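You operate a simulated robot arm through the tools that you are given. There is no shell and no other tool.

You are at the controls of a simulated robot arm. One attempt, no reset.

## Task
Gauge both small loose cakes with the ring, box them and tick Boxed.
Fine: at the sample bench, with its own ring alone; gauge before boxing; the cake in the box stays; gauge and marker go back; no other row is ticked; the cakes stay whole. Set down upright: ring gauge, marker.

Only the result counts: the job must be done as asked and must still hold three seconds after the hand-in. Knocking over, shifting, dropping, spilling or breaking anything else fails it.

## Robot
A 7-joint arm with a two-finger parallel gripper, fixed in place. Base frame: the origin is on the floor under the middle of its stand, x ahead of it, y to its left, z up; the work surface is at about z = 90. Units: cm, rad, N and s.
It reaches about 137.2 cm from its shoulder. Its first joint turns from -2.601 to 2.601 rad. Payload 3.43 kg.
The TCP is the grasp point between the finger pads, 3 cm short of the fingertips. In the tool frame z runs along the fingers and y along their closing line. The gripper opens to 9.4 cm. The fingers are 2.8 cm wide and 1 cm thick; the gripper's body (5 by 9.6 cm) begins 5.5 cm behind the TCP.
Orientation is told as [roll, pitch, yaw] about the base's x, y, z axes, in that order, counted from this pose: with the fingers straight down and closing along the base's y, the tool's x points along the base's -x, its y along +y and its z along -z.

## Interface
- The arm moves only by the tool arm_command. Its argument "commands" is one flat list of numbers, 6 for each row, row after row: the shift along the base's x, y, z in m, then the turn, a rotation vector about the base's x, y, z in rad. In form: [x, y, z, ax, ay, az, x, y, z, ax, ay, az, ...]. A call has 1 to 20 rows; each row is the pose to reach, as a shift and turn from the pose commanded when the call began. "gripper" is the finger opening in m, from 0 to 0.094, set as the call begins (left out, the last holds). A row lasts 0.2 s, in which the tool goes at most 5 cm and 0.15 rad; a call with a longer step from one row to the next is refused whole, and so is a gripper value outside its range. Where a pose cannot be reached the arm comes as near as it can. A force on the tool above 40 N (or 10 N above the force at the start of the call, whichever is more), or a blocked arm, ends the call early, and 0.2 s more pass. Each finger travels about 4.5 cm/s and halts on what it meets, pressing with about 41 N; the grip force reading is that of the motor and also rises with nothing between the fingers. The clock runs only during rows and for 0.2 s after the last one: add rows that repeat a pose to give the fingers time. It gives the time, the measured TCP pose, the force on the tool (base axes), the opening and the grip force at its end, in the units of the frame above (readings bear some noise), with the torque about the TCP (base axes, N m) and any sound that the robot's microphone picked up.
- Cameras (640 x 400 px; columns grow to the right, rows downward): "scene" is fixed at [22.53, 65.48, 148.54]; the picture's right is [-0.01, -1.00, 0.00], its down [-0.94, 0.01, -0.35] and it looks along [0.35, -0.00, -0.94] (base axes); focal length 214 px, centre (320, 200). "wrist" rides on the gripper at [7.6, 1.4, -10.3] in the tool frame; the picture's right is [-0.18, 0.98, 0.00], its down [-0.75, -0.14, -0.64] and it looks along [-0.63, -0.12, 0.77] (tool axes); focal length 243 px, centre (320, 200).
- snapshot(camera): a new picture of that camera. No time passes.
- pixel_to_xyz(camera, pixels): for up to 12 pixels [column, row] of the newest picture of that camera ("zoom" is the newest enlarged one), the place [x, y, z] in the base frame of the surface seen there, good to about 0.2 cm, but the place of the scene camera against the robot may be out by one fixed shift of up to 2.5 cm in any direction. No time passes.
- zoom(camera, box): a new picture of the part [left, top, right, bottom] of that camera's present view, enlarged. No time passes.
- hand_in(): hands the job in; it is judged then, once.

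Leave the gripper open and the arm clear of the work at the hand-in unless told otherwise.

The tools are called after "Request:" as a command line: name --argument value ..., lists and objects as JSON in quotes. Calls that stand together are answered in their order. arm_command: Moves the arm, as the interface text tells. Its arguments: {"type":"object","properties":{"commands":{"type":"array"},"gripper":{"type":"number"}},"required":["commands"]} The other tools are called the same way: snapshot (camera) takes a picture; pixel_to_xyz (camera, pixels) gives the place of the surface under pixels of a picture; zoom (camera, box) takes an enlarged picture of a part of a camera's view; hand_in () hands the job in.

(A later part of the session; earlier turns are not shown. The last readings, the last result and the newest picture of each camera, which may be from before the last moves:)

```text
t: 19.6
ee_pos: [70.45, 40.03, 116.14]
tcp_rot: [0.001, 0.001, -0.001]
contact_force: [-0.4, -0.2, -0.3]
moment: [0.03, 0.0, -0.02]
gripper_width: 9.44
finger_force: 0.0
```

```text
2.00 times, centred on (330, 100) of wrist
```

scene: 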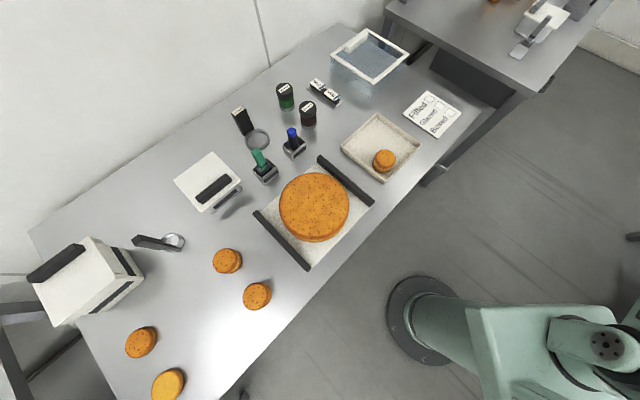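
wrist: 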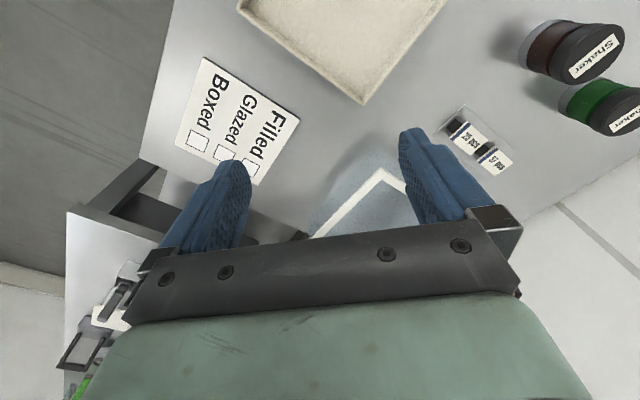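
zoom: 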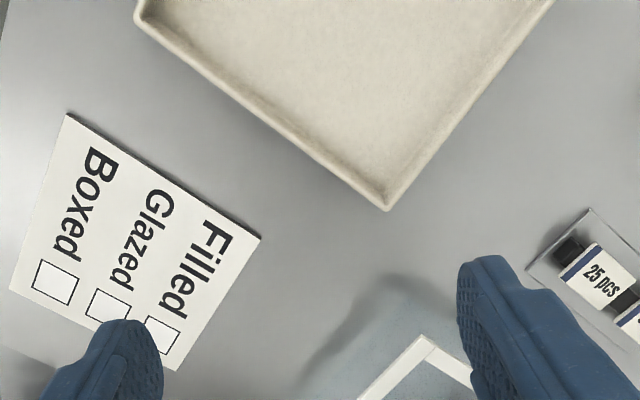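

The Boxed square shows in the zoom with corners (45,258), (81,276), (67,306), (31,288). I read its exact place and the tray corner.

Request:
pixel_to_xyz --camera "zoom" --pixels '[[45, 258], [81, 276], [67, 306], [31, 288], [56, 282], [100, 288], [66, 114], [260, 238], [178, 370], [10, 288], [388, 208], [385, 180]]'

Request:
zoom --camera "wrist" --box '[160, 40, 320, 200]'

```text
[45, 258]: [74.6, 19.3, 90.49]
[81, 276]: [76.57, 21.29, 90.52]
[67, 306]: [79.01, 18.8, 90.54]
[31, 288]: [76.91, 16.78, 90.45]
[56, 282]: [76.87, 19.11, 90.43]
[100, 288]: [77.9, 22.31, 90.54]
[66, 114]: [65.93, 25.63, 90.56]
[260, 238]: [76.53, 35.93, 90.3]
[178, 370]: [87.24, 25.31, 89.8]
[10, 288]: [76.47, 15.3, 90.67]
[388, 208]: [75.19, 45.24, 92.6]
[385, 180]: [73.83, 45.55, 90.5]
```

```text
2.50 times, centred on (240, 120) of wrist
```

zoom: 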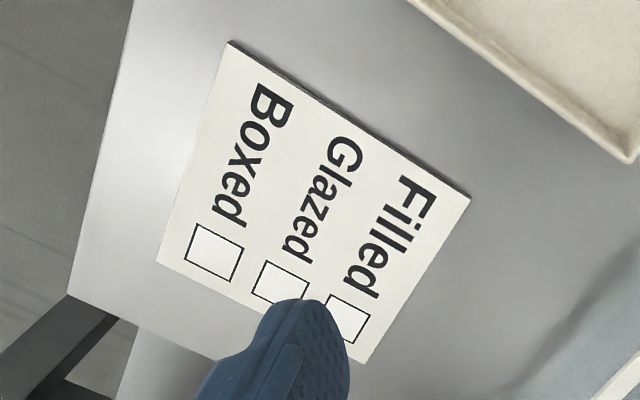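

The Boxed square centre is about [76.8, 19.0, 90.5]. Now I move to about [60, 49, 117] for a full view of the tray with its cake.

Request:
arm_command --commands '[-0.035, 0.03, 0.0, 0, 0, 0, -0.07, 0.06, 0.005, 0, 0, 0, -0.105, 0.09, 0.01, 0, 0, 0]'

Request:
snapshot --camera "wrist"

Request:
zoom --camera "wrist" --box '[160, 0, 420, 200]'

```text
t: 20.4
ee_pos: [60.0, 49.34, 115.75]
tcp_rot: [0.009, -0.01, 0.0]
contact_force: [1.1, -0.4, 0.0]
moment: [0.04, 0.04, 0.0]
gripper_width: 9.39
finger_force: 0.2
out of reach, approached as far as the arm can: row 2, 3
```

```text
taken
```

wrist: 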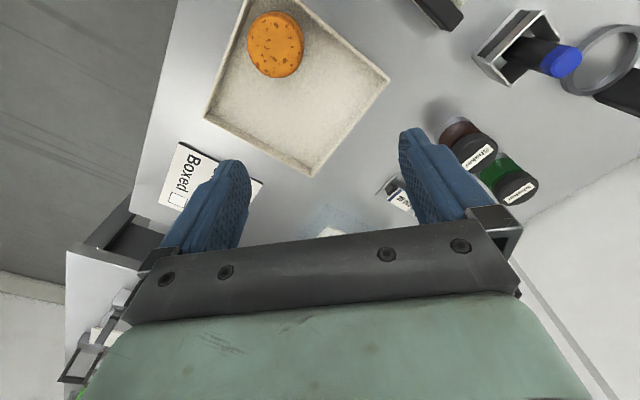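

```text
2.00 times, centred on (290, 100) of wrist
```

zoom: 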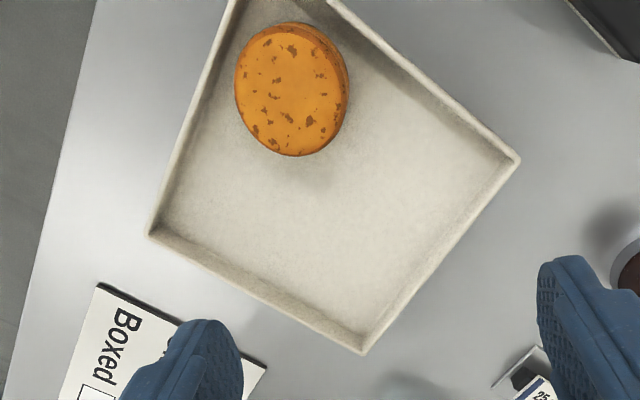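

I read the tray's rim corners, floor, and the boxed cake's place.

Request:
pixel_to_xyz --camera "zoom" --pixels '[[152, 232], [363, 345], [512, 160], [235, 5], [345, 5], [295, 95], [240, 95], [340, 95], [290, 30], [290, 150], [330, 230], [400, 150]]'

Request:
pixel_to_xyz --camera "zoom" --pixels '[[170, 225], [360, 325], [495, 163], [250, 250], [440, 250], [430, 95], [195, 130], [300, 310], [262, 282], [435, 260], [250, 40], [345, 70]]'

```text
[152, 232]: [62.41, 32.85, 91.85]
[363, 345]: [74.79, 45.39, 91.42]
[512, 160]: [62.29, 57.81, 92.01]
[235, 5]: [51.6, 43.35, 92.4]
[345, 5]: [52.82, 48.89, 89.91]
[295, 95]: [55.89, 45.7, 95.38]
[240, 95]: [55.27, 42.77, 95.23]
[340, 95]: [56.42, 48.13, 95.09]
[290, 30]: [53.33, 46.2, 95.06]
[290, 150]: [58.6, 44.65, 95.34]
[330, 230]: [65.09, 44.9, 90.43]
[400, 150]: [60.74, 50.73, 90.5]
```

```text
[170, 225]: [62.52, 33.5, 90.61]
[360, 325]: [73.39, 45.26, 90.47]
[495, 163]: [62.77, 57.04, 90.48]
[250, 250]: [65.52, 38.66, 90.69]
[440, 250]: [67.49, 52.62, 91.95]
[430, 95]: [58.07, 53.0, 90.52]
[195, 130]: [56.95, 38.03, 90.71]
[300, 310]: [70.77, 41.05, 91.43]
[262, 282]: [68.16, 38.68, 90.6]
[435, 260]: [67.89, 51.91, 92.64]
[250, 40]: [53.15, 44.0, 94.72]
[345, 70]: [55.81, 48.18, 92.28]
```

The tray is a square turned 45°, centre about [62.4, 45.3], floor z≈90.5, rim z≈92.6; its cake sits at about [55.9, 45.5]. I now check the wall distance behind the bench with the scene camera.

Request:
pixel_to_xyz --camera "scene" --pixels '[[235, 60], [260, 40], [150, 120], [200, 80], [235, 90], [60, 200], [264, 85], [300, 60], [180, 40], [255, 30], [230, 100], [330, 30]]'

Request:
pixel_to_xyz --camera "scene" --pixels '[[186, 236], [180, 234], [174, 248], [163, 240], [135, 238], [140, 247], [190, 248], [172, 232], [209, 187], [190, 180], [240, 180], [205, 155]]'

```text
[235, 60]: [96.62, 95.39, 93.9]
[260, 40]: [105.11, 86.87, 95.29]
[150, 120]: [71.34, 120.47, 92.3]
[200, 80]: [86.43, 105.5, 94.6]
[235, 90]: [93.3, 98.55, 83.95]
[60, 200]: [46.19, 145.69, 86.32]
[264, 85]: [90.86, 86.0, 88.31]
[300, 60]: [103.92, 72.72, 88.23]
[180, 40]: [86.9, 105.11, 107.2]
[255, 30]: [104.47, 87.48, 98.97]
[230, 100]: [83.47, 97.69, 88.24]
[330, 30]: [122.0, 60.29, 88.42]
```

```text
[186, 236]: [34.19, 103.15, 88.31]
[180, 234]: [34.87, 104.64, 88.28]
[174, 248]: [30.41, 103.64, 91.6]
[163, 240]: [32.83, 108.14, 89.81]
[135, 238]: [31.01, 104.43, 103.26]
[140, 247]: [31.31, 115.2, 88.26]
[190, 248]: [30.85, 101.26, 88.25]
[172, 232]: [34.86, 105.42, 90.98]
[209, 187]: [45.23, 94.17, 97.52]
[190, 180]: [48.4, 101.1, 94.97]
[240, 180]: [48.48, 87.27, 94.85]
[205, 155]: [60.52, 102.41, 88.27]
```

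The wall is about 24 cm beyond the ring handle, so there's room. Next I move to about [20, 86, 112] to measure the two loose cakes closely and to see the second ring tool.

Request:
arm_command --commands '[-0.0333, 0.0306, -0.0033, 0, 0, 0, -0.0667, 0.0612, -0.0067, 0, 0, 0, -0.1, 0.0918, -0.01, 0, 0, 0, -0.1333, 0.1223, -0.0133, 0, 0, 0, -0.1667, 0.1529, -0.0167, 0, 0, 0, -0.2, 0.1835, -0.02, 0, 0, 0, -0.2333, 0.2141, -0.0233, 0, 0, 0, -0.2667, 0.2447, -0.0267, 0, 0, 0, -0.3, 0.2753, -0.03, 0, 0, 0, -0.3333, 0.3058, -0.0333, 0, 0, 0, -0.3667, 0.3364, -0.0367, 0, 0, 0, -0.4, 0.367, -0.04, 0, 0, 0]'

Request:
snapshot --camera "wrist"

Request:
zoom --camera "wrist" --box '[240, 0, 420, 180]'

Request:
zoom --camera "wrist" --box '[460, 60, 640, 260]'

```text
t: 23.0
ee_pos: [20.28, 86.15, 111.89]
tcp_rot: [-0.001, 0.001, 0.0]
contact_force: [-0.5, -0.4, -0.2]
moment: [0.02, 0.0, -0.01]
gripper_width: 9.42
finger_force: 0.1
```

```text
taken
```

wrist: 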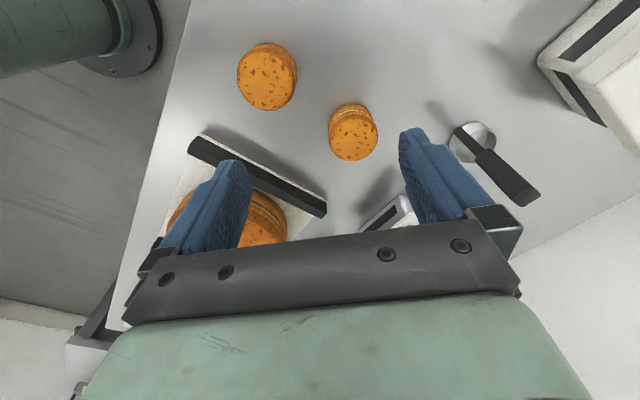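

```text
2.22 times, centred on (330, 90) of wrist
```

zoom: 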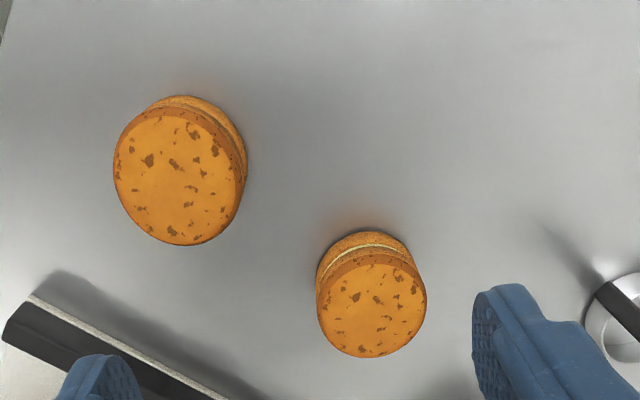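

```text
2.00 times, centred on (550, 160) of wrist
```

zoom: 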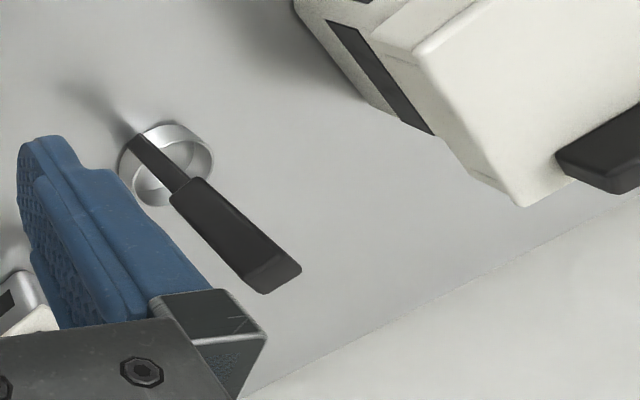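

The other "ring" is just a round rest holding a spatula, not a gauge. I measure the top rims of both cakes.

Request:
pixel_to_xyz --camera "zoom" --pixels '[[10, 10]]'

Request:
zoom --camera "wrist" --box '[220, 20, 400, 180]'

```text
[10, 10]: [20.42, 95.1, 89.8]
```

```text
2.50 times, centred on (310, 100) of wrist
```

zoom: 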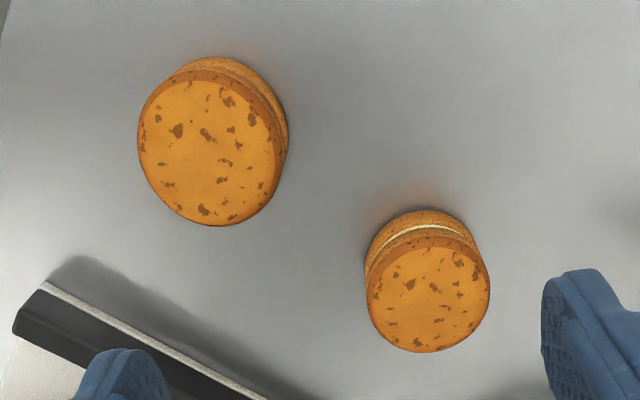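

Now I read the rim points of both cakes in this zoom.

Request:
pixel_to_xyz --camera "zoom" --pixels '[[141, 148], [276, 160], [200, 76], [213, 222], [165, 95], [258, 205], [160, 195], [262, 110], [208, 150], [150, 115], [240, 215], [270, 130]]'

Request:
pixel_to_xyz --camera "zoom" --pixels '[[370, 297], [487, 293], [430, 246], [428, 349], [385, 262], [472, 332], [385, 335], [472, 262], [428, 297], [400, 250], [455, 345], [482, 275]]'

```text
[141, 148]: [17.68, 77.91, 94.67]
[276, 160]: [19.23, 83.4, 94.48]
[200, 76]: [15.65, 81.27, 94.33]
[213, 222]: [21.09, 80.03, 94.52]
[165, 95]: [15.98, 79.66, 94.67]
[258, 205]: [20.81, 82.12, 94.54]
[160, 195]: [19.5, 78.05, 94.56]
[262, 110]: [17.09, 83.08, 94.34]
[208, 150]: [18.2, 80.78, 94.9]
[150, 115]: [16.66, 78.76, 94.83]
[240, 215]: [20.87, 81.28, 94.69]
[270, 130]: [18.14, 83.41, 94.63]
```

```text
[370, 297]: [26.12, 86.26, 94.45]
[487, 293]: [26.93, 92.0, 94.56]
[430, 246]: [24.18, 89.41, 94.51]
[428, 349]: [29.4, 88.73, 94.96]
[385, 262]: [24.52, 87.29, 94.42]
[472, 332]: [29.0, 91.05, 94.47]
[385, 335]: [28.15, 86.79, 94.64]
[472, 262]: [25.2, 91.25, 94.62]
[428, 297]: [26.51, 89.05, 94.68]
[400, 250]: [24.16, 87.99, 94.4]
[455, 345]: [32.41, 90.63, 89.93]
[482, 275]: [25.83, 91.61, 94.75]
```

Cake 1 centre ≈ [18.4, 80.7], cake 2 ≈ [26.7, 89.1], diameters ≈ 5.6. Gripping the handle by its two narrow sides with yaw +0.785 puts the ring right under the wrist camera, good for alignment. I move above the handle at about [69.2, 89, 108] with that yaw.

Request:
arm_command --commands '[0.0445, 0.0026, -0.0036, 0, 0, 0.0714, 0.089, 0.0052, -0.0073, 0, 0, 0.1427, 0.1335, 0.0078, -0.0109, 0, 0, 0.2141, 0.178, 0.0104, -0.0145, 0, 0, 0.2855, 0.2225, 0.013, -0.0182, 0, 0, 0.3568, 0.267, 0.0155, -0.0218, 0, 0, 0.4282, 0.3115, 0.0181, -0.0255, 0, 0, 0.4995, 0.356, 0.0207, -0.0291, 0, 0, 0.5709, 0.4005, 0.0233, -0.0327, 0, 0, 0.6423, 0.445, 0.0259, -0.0364, 0, 0, 0.7136, 0.4895, 0.0285, -0.04, 0, 0, 0.785]' --gripper 0.07

Request:
snapshot --camera "wrist"

Request:
snapshot --camera "scene"

```text
t: 25.4
ee_pos: [69.26, 88.89, 108.21]
tcp_rot: [-0.001, 0.001, 0.787]
contact_force: [-1.4, -0.6, 0.0]
moment: [0.04, -0.02, 0.01]
gripper_width: 7.02
finger_force: 0.1
```

```text
taken
```

wrist: 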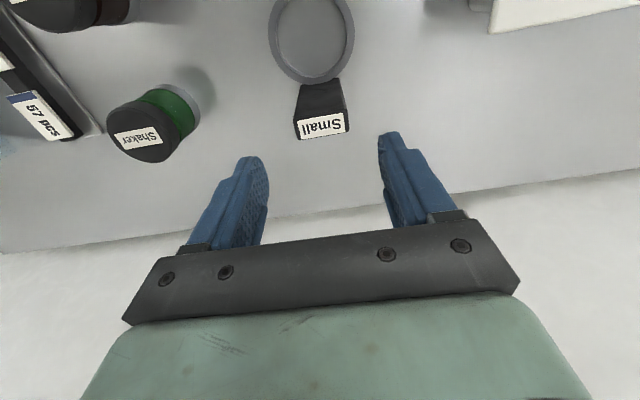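

```text
taken
```

scene: 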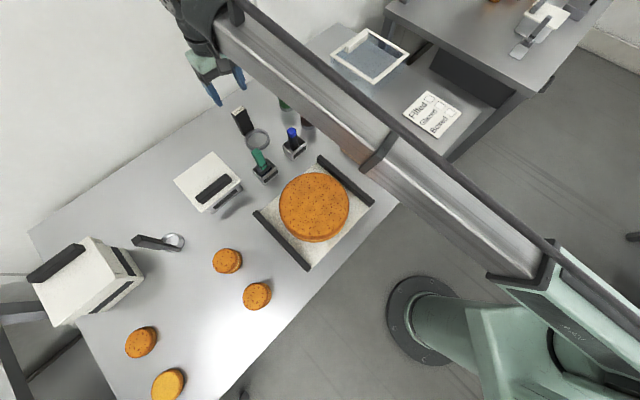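

The handle is centred between the fingers at about (322,112). I zoom in to measure its top corners and the ring exactly.

Request:
zoom --camera "wrist" --box '[250, 0, 400, 150]'

```text
2.67 times, centred on (325, 75) of wrist
```

zoom: 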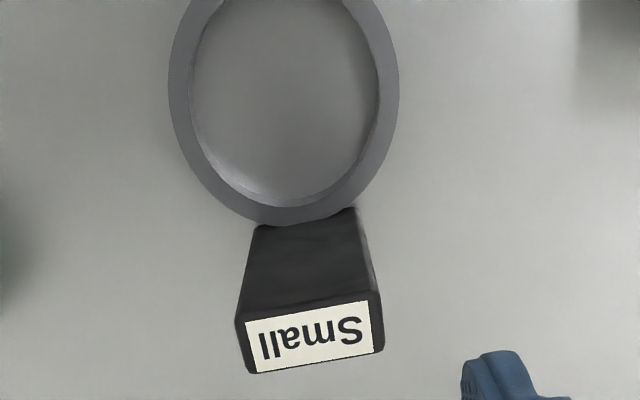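

I read the handle top corners and ring rim points here.

Request:
pixel_to_xyz --camera "zoom" --pixels '[[242, 321], [375, 299], [379, 347], [252, 370], [310, 335], [258, 228], [355, 212], [180, 90], [388, 90], [280, 215], [220, 10], [365, 15]]'

Request:
pixel_to_xyz --camera "zoom" --pixels '[[300, 280], [360, 270], [255, 290], [280, 190], [172, 90], [396, 90], [196, 90], [374, 90], [200, 170], [365, 170], [190, 150], [376, 150]]'

```text
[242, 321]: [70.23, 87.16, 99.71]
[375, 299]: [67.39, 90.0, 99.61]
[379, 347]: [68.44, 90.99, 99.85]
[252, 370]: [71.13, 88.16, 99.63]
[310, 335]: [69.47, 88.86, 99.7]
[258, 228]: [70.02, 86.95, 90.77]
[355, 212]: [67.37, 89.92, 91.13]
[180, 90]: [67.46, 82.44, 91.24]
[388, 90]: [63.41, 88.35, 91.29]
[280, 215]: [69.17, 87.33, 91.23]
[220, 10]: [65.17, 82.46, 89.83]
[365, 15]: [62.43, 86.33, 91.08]
```

```text
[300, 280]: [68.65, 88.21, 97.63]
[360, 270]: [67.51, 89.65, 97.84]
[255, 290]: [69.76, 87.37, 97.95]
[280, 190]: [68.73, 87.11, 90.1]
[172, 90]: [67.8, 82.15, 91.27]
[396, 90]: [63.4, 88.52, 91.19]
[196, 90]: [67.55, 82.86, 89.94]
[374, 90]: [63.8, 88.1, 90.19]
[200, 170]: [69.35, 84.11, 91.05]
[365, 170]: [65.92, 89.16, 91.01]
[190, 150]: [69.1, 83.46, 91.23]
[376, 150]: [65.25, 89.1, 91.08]
```

The handle top is 4.0 × 1.4 cm, centred [69.30, 89.08], aligned with the gripper. I descend to z ≈ 96.

Request:
arm_command --commands '[0.0003, 0.001, -0.04, 0, 0, 0, 0.0003, 0.0015, -0.08, 0, 0, 0, 0.0003, 0.0015, -0.105, 0, 0, 0, 0.0003, 0.0015, -0.122, 0, 0, 0]'

Request:
snapshot --camera "wrist"

```text
t: 26.4
ee_pos: [69.34, 89.0, 95.74]
tcp_rot: [0.0, -0.001, 0.786]
contact_force: [0.6, -0.1, 1.0]
moment: [0.0, -0.01, 0.01]
gripper_width: 7.0
finger_force: 0.0
```

```text
taken
```

wrist: 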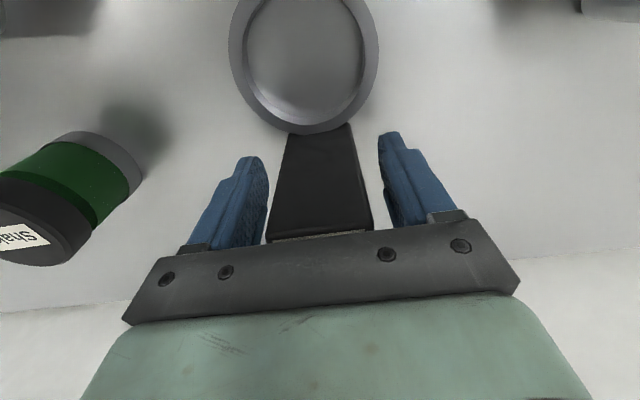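

The handle sits between the pads. I close the gripper on it and wait.

Request:
arm_command --commands '[0, 0, 0, 0, 0, 0, 0, 0, 0, 0, 0, 0, 0, 0, 0, 0, 0, 0, 0, 0, 0, 0, 0, 0]' --gripper 0.03

```text
t: 27.4
ee_pos: [69.32, 89.0, 95.87]
tcp_rot: [-0.001, 0.0, 0.786]
contact_force: [0.3, -0.6, -0.2]
moment: [-0.01, 0.0, 0.03]
gripper_width: 4.65
finger_force: 40.5
```

Gripped at width 4.65 with 40 N. I lift straight up by 2 cm, then 10 cm, and check.

Request:
arm_command --commands '[0, 0, 0.01, 0, 0, 0, 0, 0, 0.03, 0, 0, 0, 0, 0, 0.07, 0, 0, 0, 0, 0, 0.11, 0, 0, 0]'

Request:
snapshot --camera "wrist"

Request:
snapshot --camera "scene"

```text
t: 28.4
ee_pos: [68.9, 88.91, 106.72]
tcp_rot: [0.001, 0.001, 0.787]
contact_force: [0.3, 0.0, -0.8]
moment: [-0.02, -0.01, -0.01]
gripper_width: 4.67
finger_force: 40.3
```

```text
taken
```

wrist: 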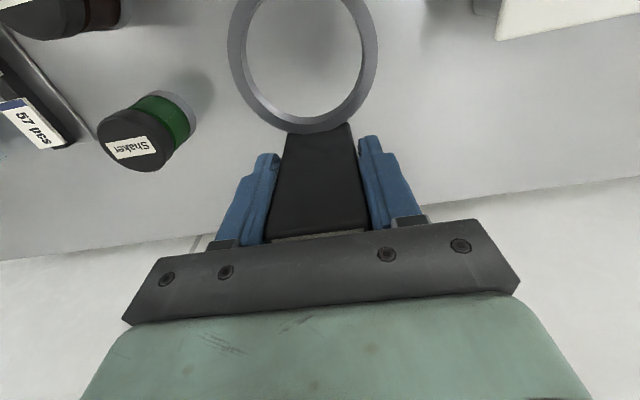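

```text
taken
```

scene: 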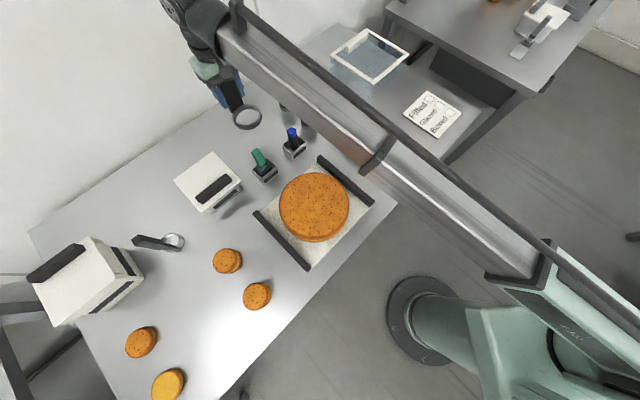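

The ring is held and lifted. I measure where the ring is in the hand with the wrist camera.

Request:
zoom --camera "wrist" --box '[210, 0, 390, 150]'

Request:
arm_command --commands '[0, 0, 0, 0, 0, 0]'

```text
2.67 times, centred on (300, 75) of wrist
```

zoom: 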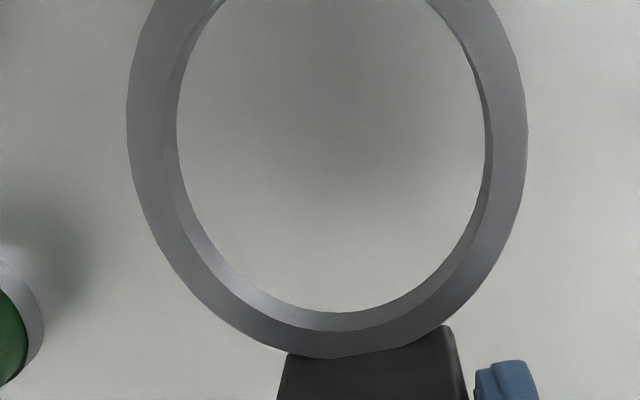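

```text
t: 28.8
ee_pos: [68.93, 88.84, 106.92]
tcp_rot: [0.001, 0.001, 0.785]
contact_force: [0.5, -1.0, -0.6]
moment: [0.02, 0.01, -0.02]
gripper_width: 4.7
finger_force: 41.3
```

I read ring band points in the zoom (the arm has not moved).

Request:
zoom --camera "wrist" --box '[210, 0, 390, 150]'

Request:
pixel_to_xyz --camera "zoom" --pixels '[[131, 110], [160, 110], [523, 110], [492, 110], [325, 354], [325, 334], [146, 60], [505, 60], [182, 250], [480, 250], [230, 315], [430, 310]]'

Request:
pixel_to_xyz --camera "zoom" --pixels '[[145, 110], [507, 110], [325, 344], [180, 10], [465, 10], [370, 390], [300, 390], [440, 350], [160, 180], [500, 180], [280, 340], [380, 338]]'

```text
2.67 times, centred on (300, 75) of wrist
```

zoom: 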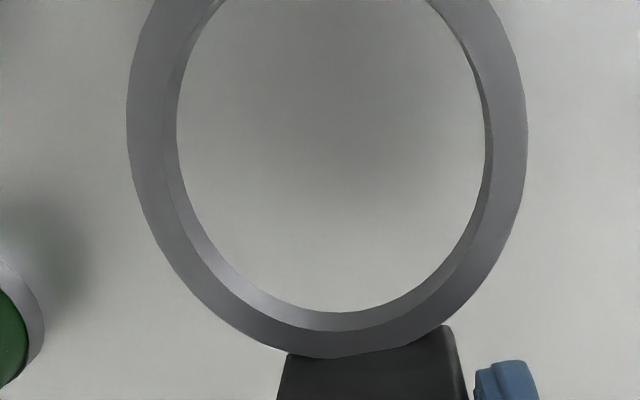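

```text
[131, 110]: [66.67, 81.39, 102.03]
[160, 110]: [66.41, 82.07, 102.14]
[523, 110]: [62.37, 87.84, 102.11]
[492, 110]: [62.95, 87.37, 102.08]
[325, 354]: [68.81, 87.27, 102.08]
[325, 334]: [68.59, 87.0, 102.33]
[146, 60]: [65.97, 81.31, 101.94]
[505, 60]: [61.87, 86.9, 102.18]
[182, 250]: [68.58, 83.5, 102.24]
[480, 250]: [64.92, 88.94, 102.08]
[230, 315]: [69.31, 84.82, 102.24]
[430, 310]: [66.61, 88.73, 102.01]
```

```text
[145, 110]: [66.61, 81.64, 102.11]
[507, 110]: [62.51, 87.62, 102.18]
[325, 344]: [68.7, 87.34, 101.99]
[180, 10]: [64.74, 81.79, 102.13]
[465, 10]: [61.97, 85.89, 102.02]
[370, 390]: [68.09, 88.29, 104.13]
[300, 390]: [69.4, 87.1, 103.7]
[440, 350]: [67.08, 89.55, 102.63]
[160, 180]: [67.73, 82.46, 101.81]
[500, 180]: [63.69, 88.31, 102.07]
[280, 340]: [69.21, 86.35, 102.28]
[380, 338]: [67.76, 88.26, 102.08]
```

Ring centre in hand is about TCP + [−3.42, −3.54], inner radius ≈ 3.35, cake radius ≈ 2.8. I carry the ring at z ≈ 110 to above cake 1 (TCP target [21.8, 84.2]).

Request:
arm_command --commands '[0, 0, 0.03, 0, 0, 0, -0.0428, -0.0042, 0.03, 0, 0, 0, -0.0856, -0.0084, 0.03, 0, 0, 0, -0.1285, -0.0125, 0.03, 0, 0, 0, -0.1713, -0.0167, 0.03, 0, 0, 0, -0.2141, -0.0209, 0.03, 0, 0, 0, -0.2569, -0.0251, 0.03, 0, 0, 0, -0.2997, -0.0293, 0.03, 0, 0, 0, -0.3425, -0.0335, 0.03, 0, 0, 0, -0.3854, -0.0376, 0.03, 0, 0, 0, -0.4282, -0.0418, 0.03, 0, 0, 0, -0.471, -0.046, 0.03, 0, 0, 0, -0.471, -0.046, 0.03, 0, 0, 0]'

Request:
snapshot --camera "wrist"

Request:
snapshot --camera "scene"

```text
t: 31.6
ee_pos: [22.21, 84.45, 109.83]
tcp_rot: [0.0, -0.001, 0.785]
contact_force: [0.2, 0.2, -0.3]
moment: [-0.01, -0.06, -0.02]
gripper_width: 4.7
finger_force: 41.0
```

```text
taken
```

wrist: 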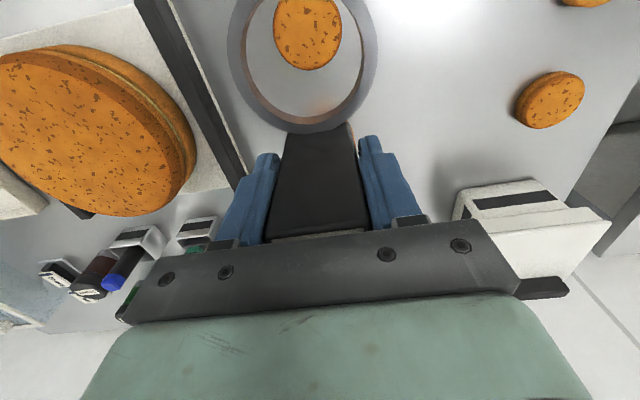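

```text
taken
```

scene: 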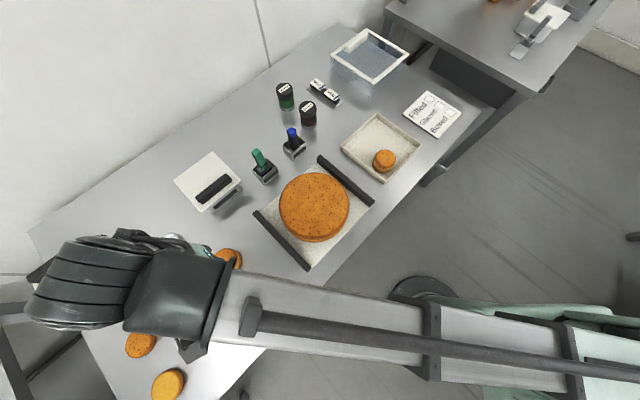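

Cake 1 shows through the ring. I correct by −0.4, −0.2 and lower to z ≈ 101.5 (ring bottom still above the cake top), then measure.

Request:
arm_command --commands '[-0.002, -0.001, -0.03, 0, 0, 0, -0.004, -0.002, -0.06, 0, 0, 0, -0.004, -0.002, -0.083, 0, 0, 0, -0.004, -0.002, -0.083, 0, 0, 0]'

Request:
zoom --camera "wrist" --box '[210, 0, 390, 150]'

```text
t: 32.6
ee_pos: [21.73, 84.11, 101.61]
tcp_rot: [0.002, 0.001, 0.785]
contact_force: [0.3, 0.3, -0.4]
moment: [0.01, 0.01, -0.02]
gripper_width: 4.72
finger_force: 40.6
```

```text
2.67 times, centred on (300, 75) of wrist
```

zoom: 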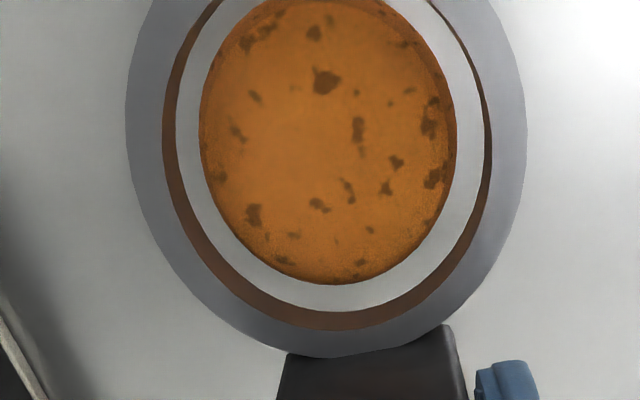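

Cake 1 is nicely framed by the ring. I check the cake rim and ring rim coordinates.

Request:
pixel_to_xyz --camera "zoom" --pixels '[[204, 130], [452, 130], [340, 280], [245, 30], [405, 30], [225, 220], [440, 220], [325, 130], [145, 110], [507, 110], [325, 344], [180, 10]]'

Request:
pixel_to_xyz --camera "wrist" --pixels '[[287, 50], [379, 50], [247, 3], [365, 3], [265, 105], [350, 115], [305, 5], [275, 5], [350, 5], [335, 103], [290, 95], [320, 60]]'

```text
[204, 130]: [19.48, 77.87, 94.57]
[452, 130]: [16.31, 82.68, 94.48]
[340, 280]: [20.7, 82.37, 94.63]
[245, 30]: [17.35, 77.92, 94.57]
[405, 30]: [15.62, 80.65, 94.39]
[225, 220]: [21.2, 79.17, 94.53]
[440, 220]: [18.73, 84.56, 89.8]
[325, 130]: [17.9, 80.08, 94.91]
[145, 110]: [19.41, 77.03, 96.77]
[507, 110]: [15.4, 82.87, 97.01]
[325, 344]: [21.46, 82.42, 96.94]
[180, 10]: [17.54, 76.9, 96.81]
```

```text
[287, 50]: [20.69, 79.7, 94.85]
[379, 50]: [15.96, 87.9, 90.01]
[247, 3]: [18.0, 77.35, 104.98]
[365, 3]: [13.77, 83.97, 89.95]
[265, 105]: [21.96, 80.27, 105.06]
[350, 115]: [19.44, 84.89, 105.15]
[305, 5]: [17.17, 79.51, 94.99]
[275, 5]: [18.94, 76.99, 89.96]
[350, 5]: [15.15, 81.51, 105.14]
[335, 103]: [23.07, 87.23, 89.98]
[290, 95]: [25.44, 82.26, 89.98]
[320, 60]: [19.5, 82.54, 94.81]
```

Ring and cake centres agree within 0.1 cm. I lower in two steps, first 2.5 cm, watching the force.

Request:
arm_command --commands '[0, 0, -0.008, 0, 0, 0, 0, 0, -0.016, 0, 0, 0, 0, 0, -0.025, 0, 0, 0]'

Request:
zoom --camera "wrist" --box '[210, 0, 390, 150]'

```text
t: 33.4
ee_pos: [21.64, 84.07, 98.98]
tcp_rot: [0.001, 0.0, 0.785]
contact_force: [-0.1, 0.9, -0.7]
moment: [0.04, 0.03, 0.01]
gripper_width: 4.69
finger_force: 40.8
```

```text
2.67 times, centred on (300, 75) of wrist
```

zoom: 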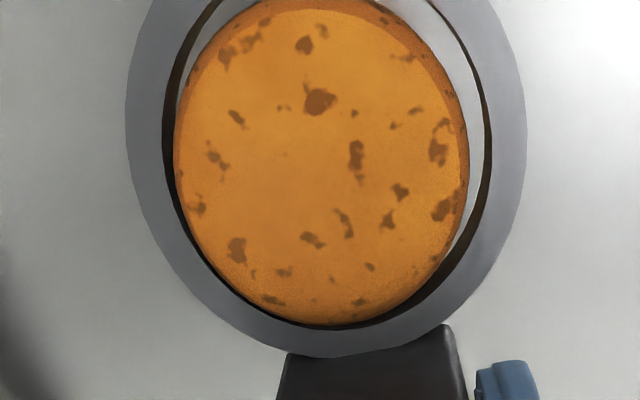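

The ring slid around the cake without force. I lower another 2.9 cm with a 1 mm centring correction, to have the ring almost on the bench.

Request:
arm_command --commands '[0.001, 0.0005, -0.008, 0, 0, 0, 0.001, 0.0005, -0.016, 0, 0, 0, 0.001, 0.0005, -0.024, 0, 0, 0, 0.001, 0.0005, -0.0285, 0, 0, 0]'

Request:
zoom --camera "wrist" --box '[210, 0, 390, 150]'

```text
t: 34.4
ee_pos: [21.69, 84.24, 96.28]
tcp_rot: [0.002, 0.001, 0.785]
contact_force: [-0.4, 0.0, -1.1]
moment: [-0.01, -0.03, 0.03]
gripper_width: 4.71
finger_force: 41.6
```

```text
2.67 times, centred on (300, 75) of wrist
```

zoom: 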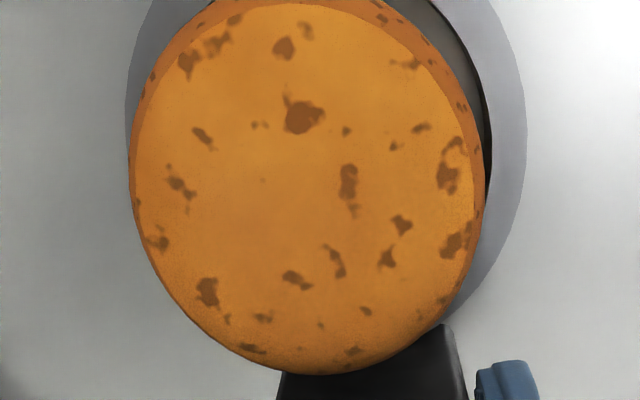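

The ring surrounds the cake about 0.4 cm above the bench with no contact force. I lower 0.35 cm more and hold briefly.

Request:
arm_command --commands '[0, 0, -0.0018, 0, 0, 0, 0, 0, -0.0035, 0, 0, 0, 0, 0, -0.0035, 0, 0, 0, 0, 0, -0.0035, 0, 0, 0]'

Request:
snapshot --camera "wrist"

```text
t: 35.4
ee_pos: [21.67, 84.18, 95.83]
tcp_rot: [0.0, -0.001, 0.787]
contact_force: [-0.8, 0.9, 6.8]
moment: [-0.29, 0.14, -0.07]
gripper_width: 4.71
finger_force: 40.6
```

```text
taken
```

wrist: 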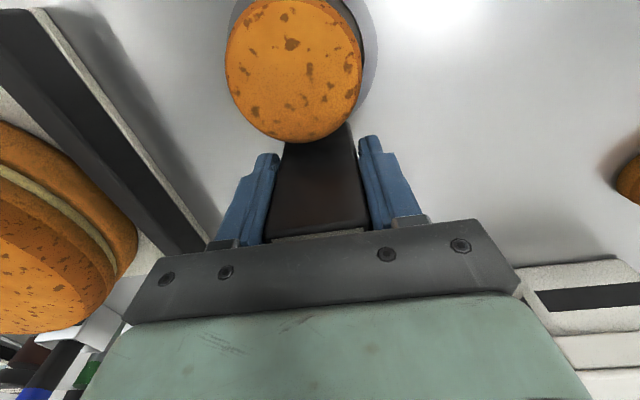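

The ring rests lightly on the bench around cake 1 (6.8 N): gauged. I raise straight up 9.5 cm, then move to above cake 2 (TCP about [30.0, 92.7]).

Request:
arm_command --commands '[0, 0, 0.01, 0, 0, 0, 0, 0, 0.03, 0, 0, 0, 0, 0, 0.06, 0, 0, 0, 0, 0, 0.095, 0, 0, 0, 0.028, 0.028, 0.095, 0, 0, 0, 0.056, 0.056, 0.095, 0, 0, 0, 0.084, 0.085, 0.095, 0, 0, 0, 0.084, 0.085, 0.095, 0, 0, 0]'

Request:
snapshot --camera "wrist"

Request:
zoom --camera "wrist" --box '[210, 0, 390, 150]'

Request:
snapshot --camera "scene"

```text
t: 37.2
ee_pos: [30.17, 92.81, 105.63]
tcp_rot: [-0.001, 0.0, 0.786]
contact_force: [1.1, -0.4, -0.8]
moment: [0.05, 0.0, 0.04]
gripper_width: 4.73
finger_force: 41.0
```

```text
taken
```

wrist: 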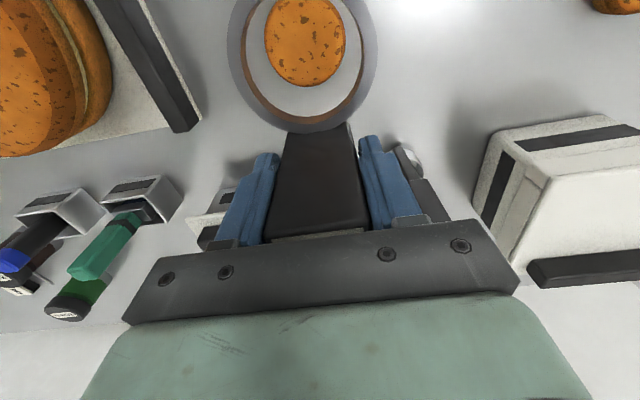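

```text
2.67 times, centred on (300, 75) of wrist
```

zoom: 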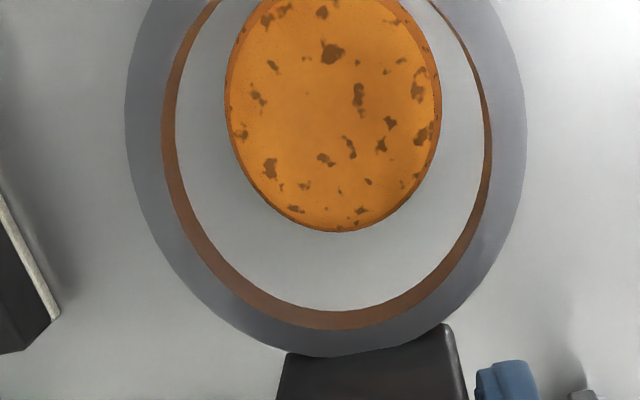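

```text
taken
```

scene: 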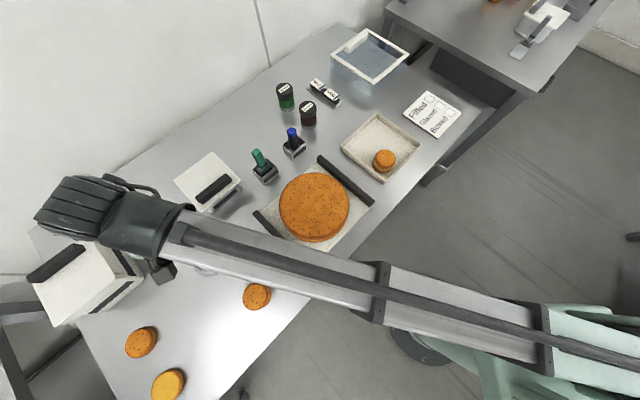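

I measure cake 2's rim, the ring, and the spatula handle beside the right finger.

Request:
pixel_to_xyz --camera "zoom" --pixels '[[229, 100], [438, 100], [338, 228], [252, 15], [405, 15], [250, 175], [420, 175], [335, 100], [145, 110], [507, 110], [325, 344], [180, 10]]'

Request:
pixel_to_xyz --camera "wrist" --pixels '[[440, 215], [430, 195], [412, 160], [425, 190], [443, 210], [500, 220], [545, 265], [220, 200]]'

```text
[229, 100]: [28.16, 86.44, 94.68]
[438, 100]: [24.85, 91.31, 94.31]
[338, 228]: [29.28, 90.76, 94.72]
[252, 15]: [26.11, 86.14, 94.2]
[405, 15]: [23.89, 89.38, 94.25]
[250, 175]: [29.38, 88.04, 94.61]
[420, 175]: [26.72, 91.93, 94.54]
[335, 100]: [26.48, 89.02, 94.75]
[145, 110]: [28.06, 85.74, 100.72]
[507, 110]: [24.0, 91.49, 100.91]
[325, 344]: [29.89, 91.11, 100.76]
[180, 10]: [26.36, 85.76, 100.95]
```

```text
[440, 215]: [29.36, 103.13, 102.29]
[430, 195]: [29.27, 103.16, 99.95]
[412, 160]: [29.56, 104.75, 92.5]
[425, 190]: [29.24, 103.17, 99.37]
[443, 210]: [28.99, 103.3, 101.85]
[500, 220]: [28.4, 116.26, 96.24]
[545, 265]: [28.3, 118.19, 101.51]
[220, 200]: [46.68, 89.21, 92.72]
```

Ring centre is at [27.04, 89.18], cake 2 at [26.70, 89.05]. I shift by about −0.27, −0.06 and lower to z ≈ 101.6, then check.

Request:
arm_command --commands '[-0.0015, -0.0005, -0.015, 0, 0, 0, -0.0027, -0.0006, -0.03, 0, 0, 0, -0.0027, -0.0006, -0.04, 0, 0, 0, -0.0027, -0.0006, -0.04, 0, 0, 0]'

Request:
zoom --camera "wrist" --box '[210, 0, 390, 150]'

Request:
pixel_to_xyz --camera "zoom" --pixels '[[204, 130], [452, 130], [340, 278], [245, 30], [405, 30], [225, 215], [435, 215], [325, 130], [145, 110], [507, 110], [325, 344], [180, 10]]'

```text
t: 38.2
ee_pos: [29.94, 92.77, 101.55]
tcp_rot: [0.001, 0.002, 0.784]
contact_force: [0.5, -0.3, -0.3]
moment: [0.02, 0.01, -0.01]
gripper_width: 4.72
finger_force: 41.4
```

```text
2.67 times, centred on (300, 75) of wrist
```

zoom: 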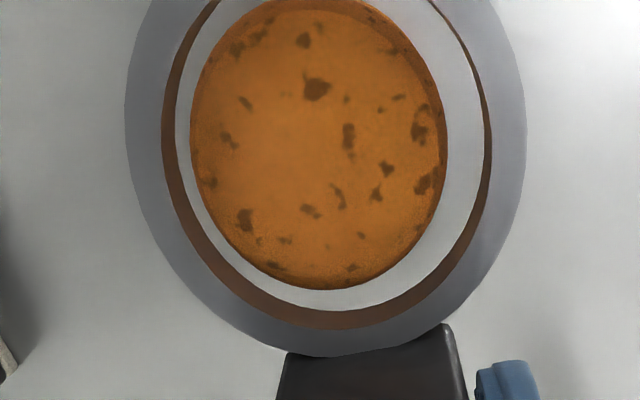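

```text
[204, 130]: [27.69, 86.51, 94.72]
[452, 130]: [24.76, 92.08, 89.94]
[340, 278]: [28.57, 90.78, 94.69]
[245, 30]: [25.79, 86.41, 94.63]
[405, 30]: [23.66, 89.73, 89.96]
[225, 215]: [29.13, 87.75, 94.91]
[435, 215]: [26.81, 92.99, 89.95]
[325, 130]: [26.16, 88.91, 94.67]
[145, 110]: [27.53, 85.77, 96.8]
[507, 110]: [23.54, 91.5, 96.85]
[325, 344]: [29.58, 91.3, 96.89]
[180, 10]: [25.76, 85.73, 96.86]
```

The ring must shift slightly to the image's left: +0.17, −0.18 cm. I apply that and lower 2.5 cm.

Request:
arm_command --commands '[0.0017, -0.0018, 0, 0, 0, 0, 0.0018, -0.0018, -0.008, 0, 0, 0, 0.0019, -0.0017, -0.016, 0, 0, 0, 0.002, -0.0016, -0.025, 0, 0, 0]'

Request:
zoom --camera "wrist" --box '[210, 0, 390, 150]'

```text
t: 39.2
ee_pos: [29.97, 92.44, 98.97]
tcp_rot: [-0.001, 0.002, 0.785]
contact_force: [-0.3, 0.2, 0.2]
moment: [0.02, 0.01, 0.03]
gripper_width: 4.71
finger_force: 40.7
```

```text
2.67 times, centred on (300, 75) of wrist
```

zoom: 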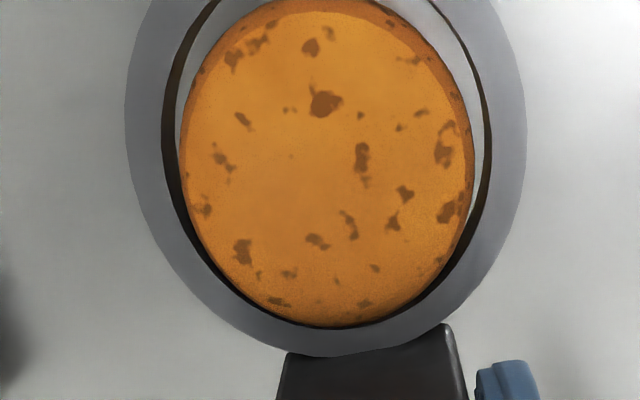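

Very well centred now, no force. I lower the remaining ~3.1 cm to the bench and hold.

Request:
arm_command --commands '[0.0003, 0.0005, -0.008, 0, 0, 0, 0.0005, 0.0007, -0.016, 0, 0, 0, 0.0005, 0.0008, -0.024, 0, 0, 0, 0.0005, 0.0008, -0.029, 0, 0, 0, 0.0005, 0.0008, -0.0318, 0, 0, 0, 0.0005, 0.0008, -0.0318, 0, 0, 0, 0.0005, 0.0008, -0.0318, 0, 0, 0]'

Request:
snapshot --camera "wrist"

```text
t: 40.8
ee_pos: [30.33, 92.55, 95.84]
tcp_rot: [0.003, -0.001, 0.784]
contact_force: [2.0, 2.1, 32.1]
moment: [-0.99, 0.72, 0.02]
gripper_width: 4.73
finger_force: 41.0
```

```text
taken
```

wrist: 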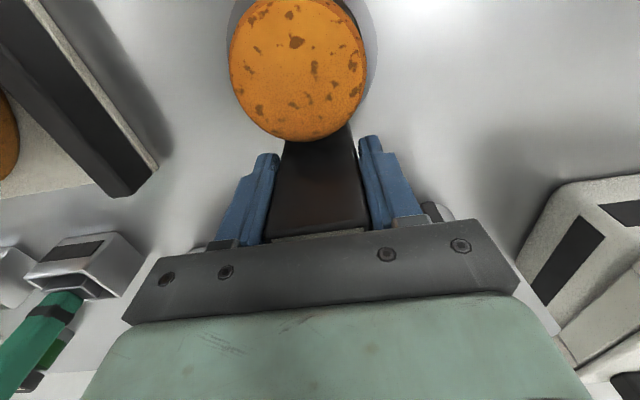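

Both cakes are gauged (ring pressed to the bench around cake 2). I raise straight up by 14 cm.

Request:
arm_command --commands '[0, 0, 0.01, 0, 0, 0, 0, 0, 0.03, 0, 0, 0, 0, 0, 0.06, 0, 0, 0, 0, 0, 0.1, 0, 0, 0, 0, 0, 0.14, 0, 0, 0, 0.0433, -0.0039, 0.14, 0, 0, 0, 0.0866, -0.0078, 0.14, 0, 0, 0, 0.1299, -0.0117, 0.14, 0, 0, 0, 0.1732, -0.0156, 0.14, 0, 0, 0, 0.2165, -0.0195, 0.14, 0, 0, 0, 0.2598, -0.0234, 0.14, 0, 0, 0, 0.3031, -0.0273, 0.14, 0, 0, 0, 0.3464, -0.0312, 0.14, 0, 0, 0, 0.3897, -0.0351, 0.14, 0, 0, 0, 0.3897, -0.0351, 0.14, 0, 0, 0]'

Request:
snapshot --camera "wrist"

Request:
snapshot --camera "scene"

```text
t: 44.0
ee_pos: [68.78, 88.97, 109.81]
tcp_rot: [0.0, 0.0, 0.784]
contact_force: [0.0, 0.5, -1.4]
moment: [0.0, -0.02, -0.02]
gripper_width: 4.69
finger_force: 41.7
```

```text
taken
```

wrist: 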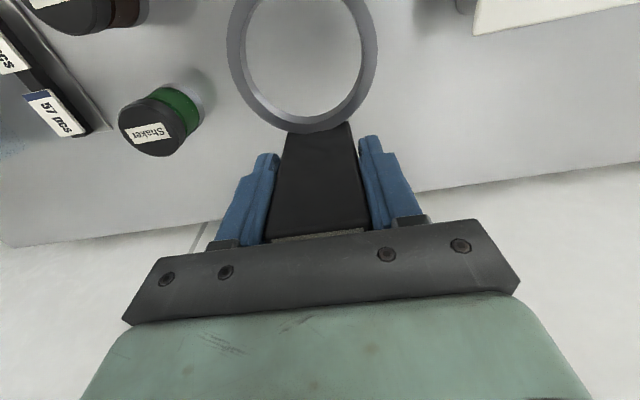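

```text
taken
```

scene: 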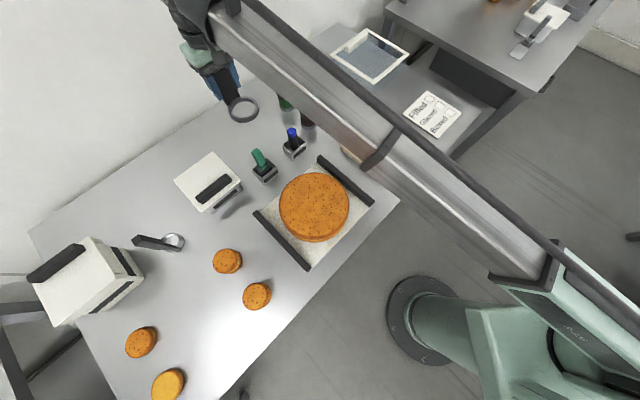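

The ring is back above its spot; both cakes remain whole and in place. I lower to z ≈ 98 aiming at the original pose [69.33, 89.0].

Request:
arm_command --commands '[0.002, 0, -0.04, 0, 0, 0, 0.004, 0, -0.08, 0, 0, 0, 0.005, 0, -0.105, 0, 0, 0, 0.005, 0, -0.118, 0, 0, 0, 0.005, 0, -0.118, 0, 0, 0]'

Request:
zoom --camera "wrist" --box '[210, 0, 390, 150]'

Request:
pixel_to_xyz --camera "zoom" --pixels '[[145, 110], [507, 110], [325, 344], [180, 10], [465, 10], [500, 180], [280, 340], [380, 338]]'

```text
t: 45.2
ee_pos: [69.59, 89.1, 97.88]
tcp_rot: [0.001, 0.001, 0.784]
contact_force: [-0.9, -0.2, -0.6]
moment: [-0.02, -0.01, 0.0]
gripper_width: 4.73
finger_force: 40.9
```

```text
2.67 times, centred on (300, 75) of wrist
```

zoom: 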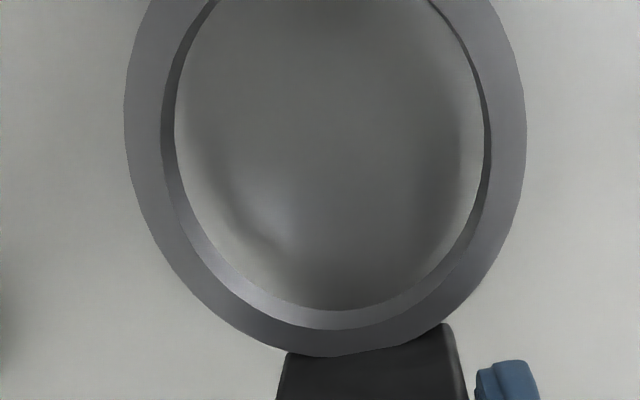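

```text
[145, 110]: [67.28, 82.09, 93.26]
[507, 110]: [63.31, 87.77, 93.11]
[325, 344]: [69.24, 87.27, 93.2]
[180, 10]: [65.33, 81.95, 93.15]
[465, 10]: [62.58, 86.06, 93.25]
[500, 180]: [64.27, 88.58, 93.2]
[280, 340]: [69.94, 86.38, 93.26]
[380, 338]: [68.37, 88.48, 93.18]
```

Ring centre reads [66.24, 85.42] against the original [65.85, 85.5]. I shift x by −0.3 and lower to the bench gently.

Request:
arm_command --commands '[-0.003, -0.0003, -0.004, 0, 0, 0, -0.003, -0.0003, -0.01, 0, 0, 0, -0.003, -0.0003, -0.015, 0, 0, 0, -0.003, -0.0003, -0.0185, 0, 0, 0, -0.003, -0.0003, -0.0185, 0, 0, 0]'

```text
t: 46.4
ee_pos: [69.27, 89.09, 96.19]
tcp_rot: [0.001, 0.0, 0.786]
contact_force: [-0.1, 0.5, -0.9]
moment: [-0.03, -0.01, -0.01]
gripper_width: 4.75
finger_force: 41.6
```

No contact yet at z 96.2. I lower 0.3 cm more in small steps.

Request:
arm_command --commands '[0, 0, -0.001, 0, 0, 0, 0, 0, -0.002, 0, 0, 0, 0, 0, -0.003, 0, 0, 0, 0, 0, -0.003, 0, 0, 0]'

```text
t: 47.4
ee_pos: [69.36, 89.09, 95.86]
tcp_rot: [0.0, -0.001, 0.786]
contact_force: [1.5, -1.0, 5.1]
moment: [-0.02, 0.01, 0.0]
gripper_width: 4.7
finger_force: 40.9
```

Contact with the bench (5 N) at z 95.86, x 69.36, y 89.09 — as at the pick. I open the gripper to 7 cm and wait, then rise.

Request:
arm_command --commands '[0, 0, 0, 0, 0, 0, 0, 0, 0, 0, 0, 0, 0, 0, 0, 0, 0, 0, 0, 0, 0, 0, 0, 0]' --gripper 0.07

Request:
arm_command --commands '[0, 0, 0.02, 0, 0, 0, 0, 0, 0.06, 0, 0, 0, 0, 0, 0.1, 0, 0, 0, 0, 0, 0.124, 0, 0, 0]'

Request:
snapshot --camera "wrist"

Request:
zoom --camera "wrist" --box '[250, 0, 400, 150]'

Request:
pixel_to_xyz --camera "zoom" --pixels '[[242, 321], [375, 299], [379, 347], [252, 370], [310, 335], [180, 90], [388, 90], [280, 215], [200, 170], [365, 170], [190, 150], [376, 150]]'

```text
t: 48.4
ee_pos: [69.41, 88.98, 95.74]
tcp_rot: [-0.001, 0.001, 0.785]
contact_force: [0.9, 0.4, -0.3]
moment: [0.03, 0.02, 0.05]
gripper_width: 7.01
finger_force: 0.0
```

```text
t: 49.4
ee_pos: [69.41, 89.08, 108.24]
tcp_rot: [0.0, -0.001, 0.786]
contact_force: [0.2, -0.1, -0.3]
moment: [0.01, 0.01, -0.01]
gripper_width: 6.99
finger_force: 0.0
```

```text
taken
```

wrist: 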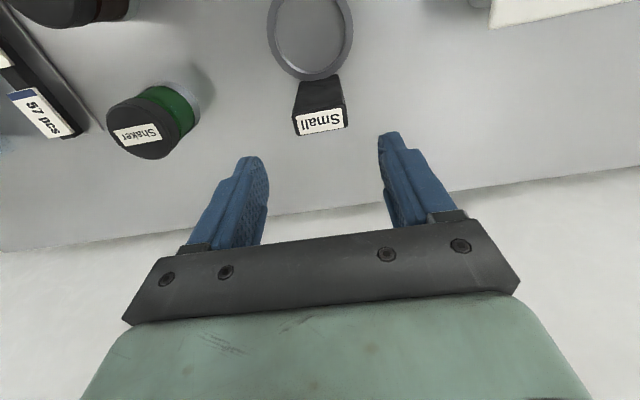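

```text
2.67 times, centred on (325, 75) of wrist
```

zoom: 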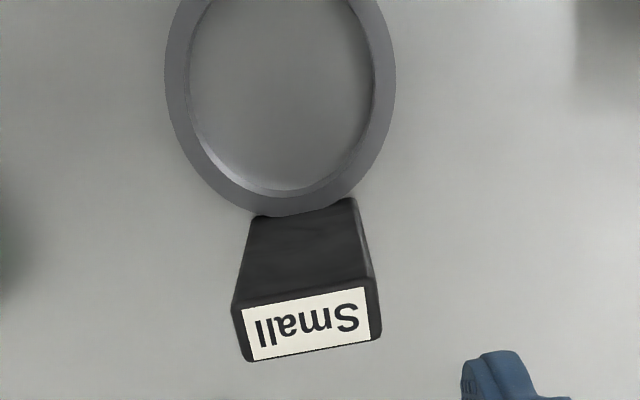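

```text
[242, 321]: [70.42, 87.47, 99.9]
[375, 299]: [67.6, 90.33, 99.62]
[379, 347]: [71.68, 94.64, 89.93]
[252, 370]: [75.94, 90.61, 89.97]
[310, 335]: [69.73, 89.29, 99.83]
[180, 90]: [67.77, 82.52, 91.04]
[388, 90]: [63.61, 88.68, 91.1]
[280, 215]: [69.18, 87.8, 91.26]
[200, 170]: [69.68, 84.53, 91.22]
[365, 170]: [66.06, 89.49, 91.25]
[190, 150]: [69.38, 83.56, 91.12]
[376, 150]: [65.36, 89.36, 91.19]
```

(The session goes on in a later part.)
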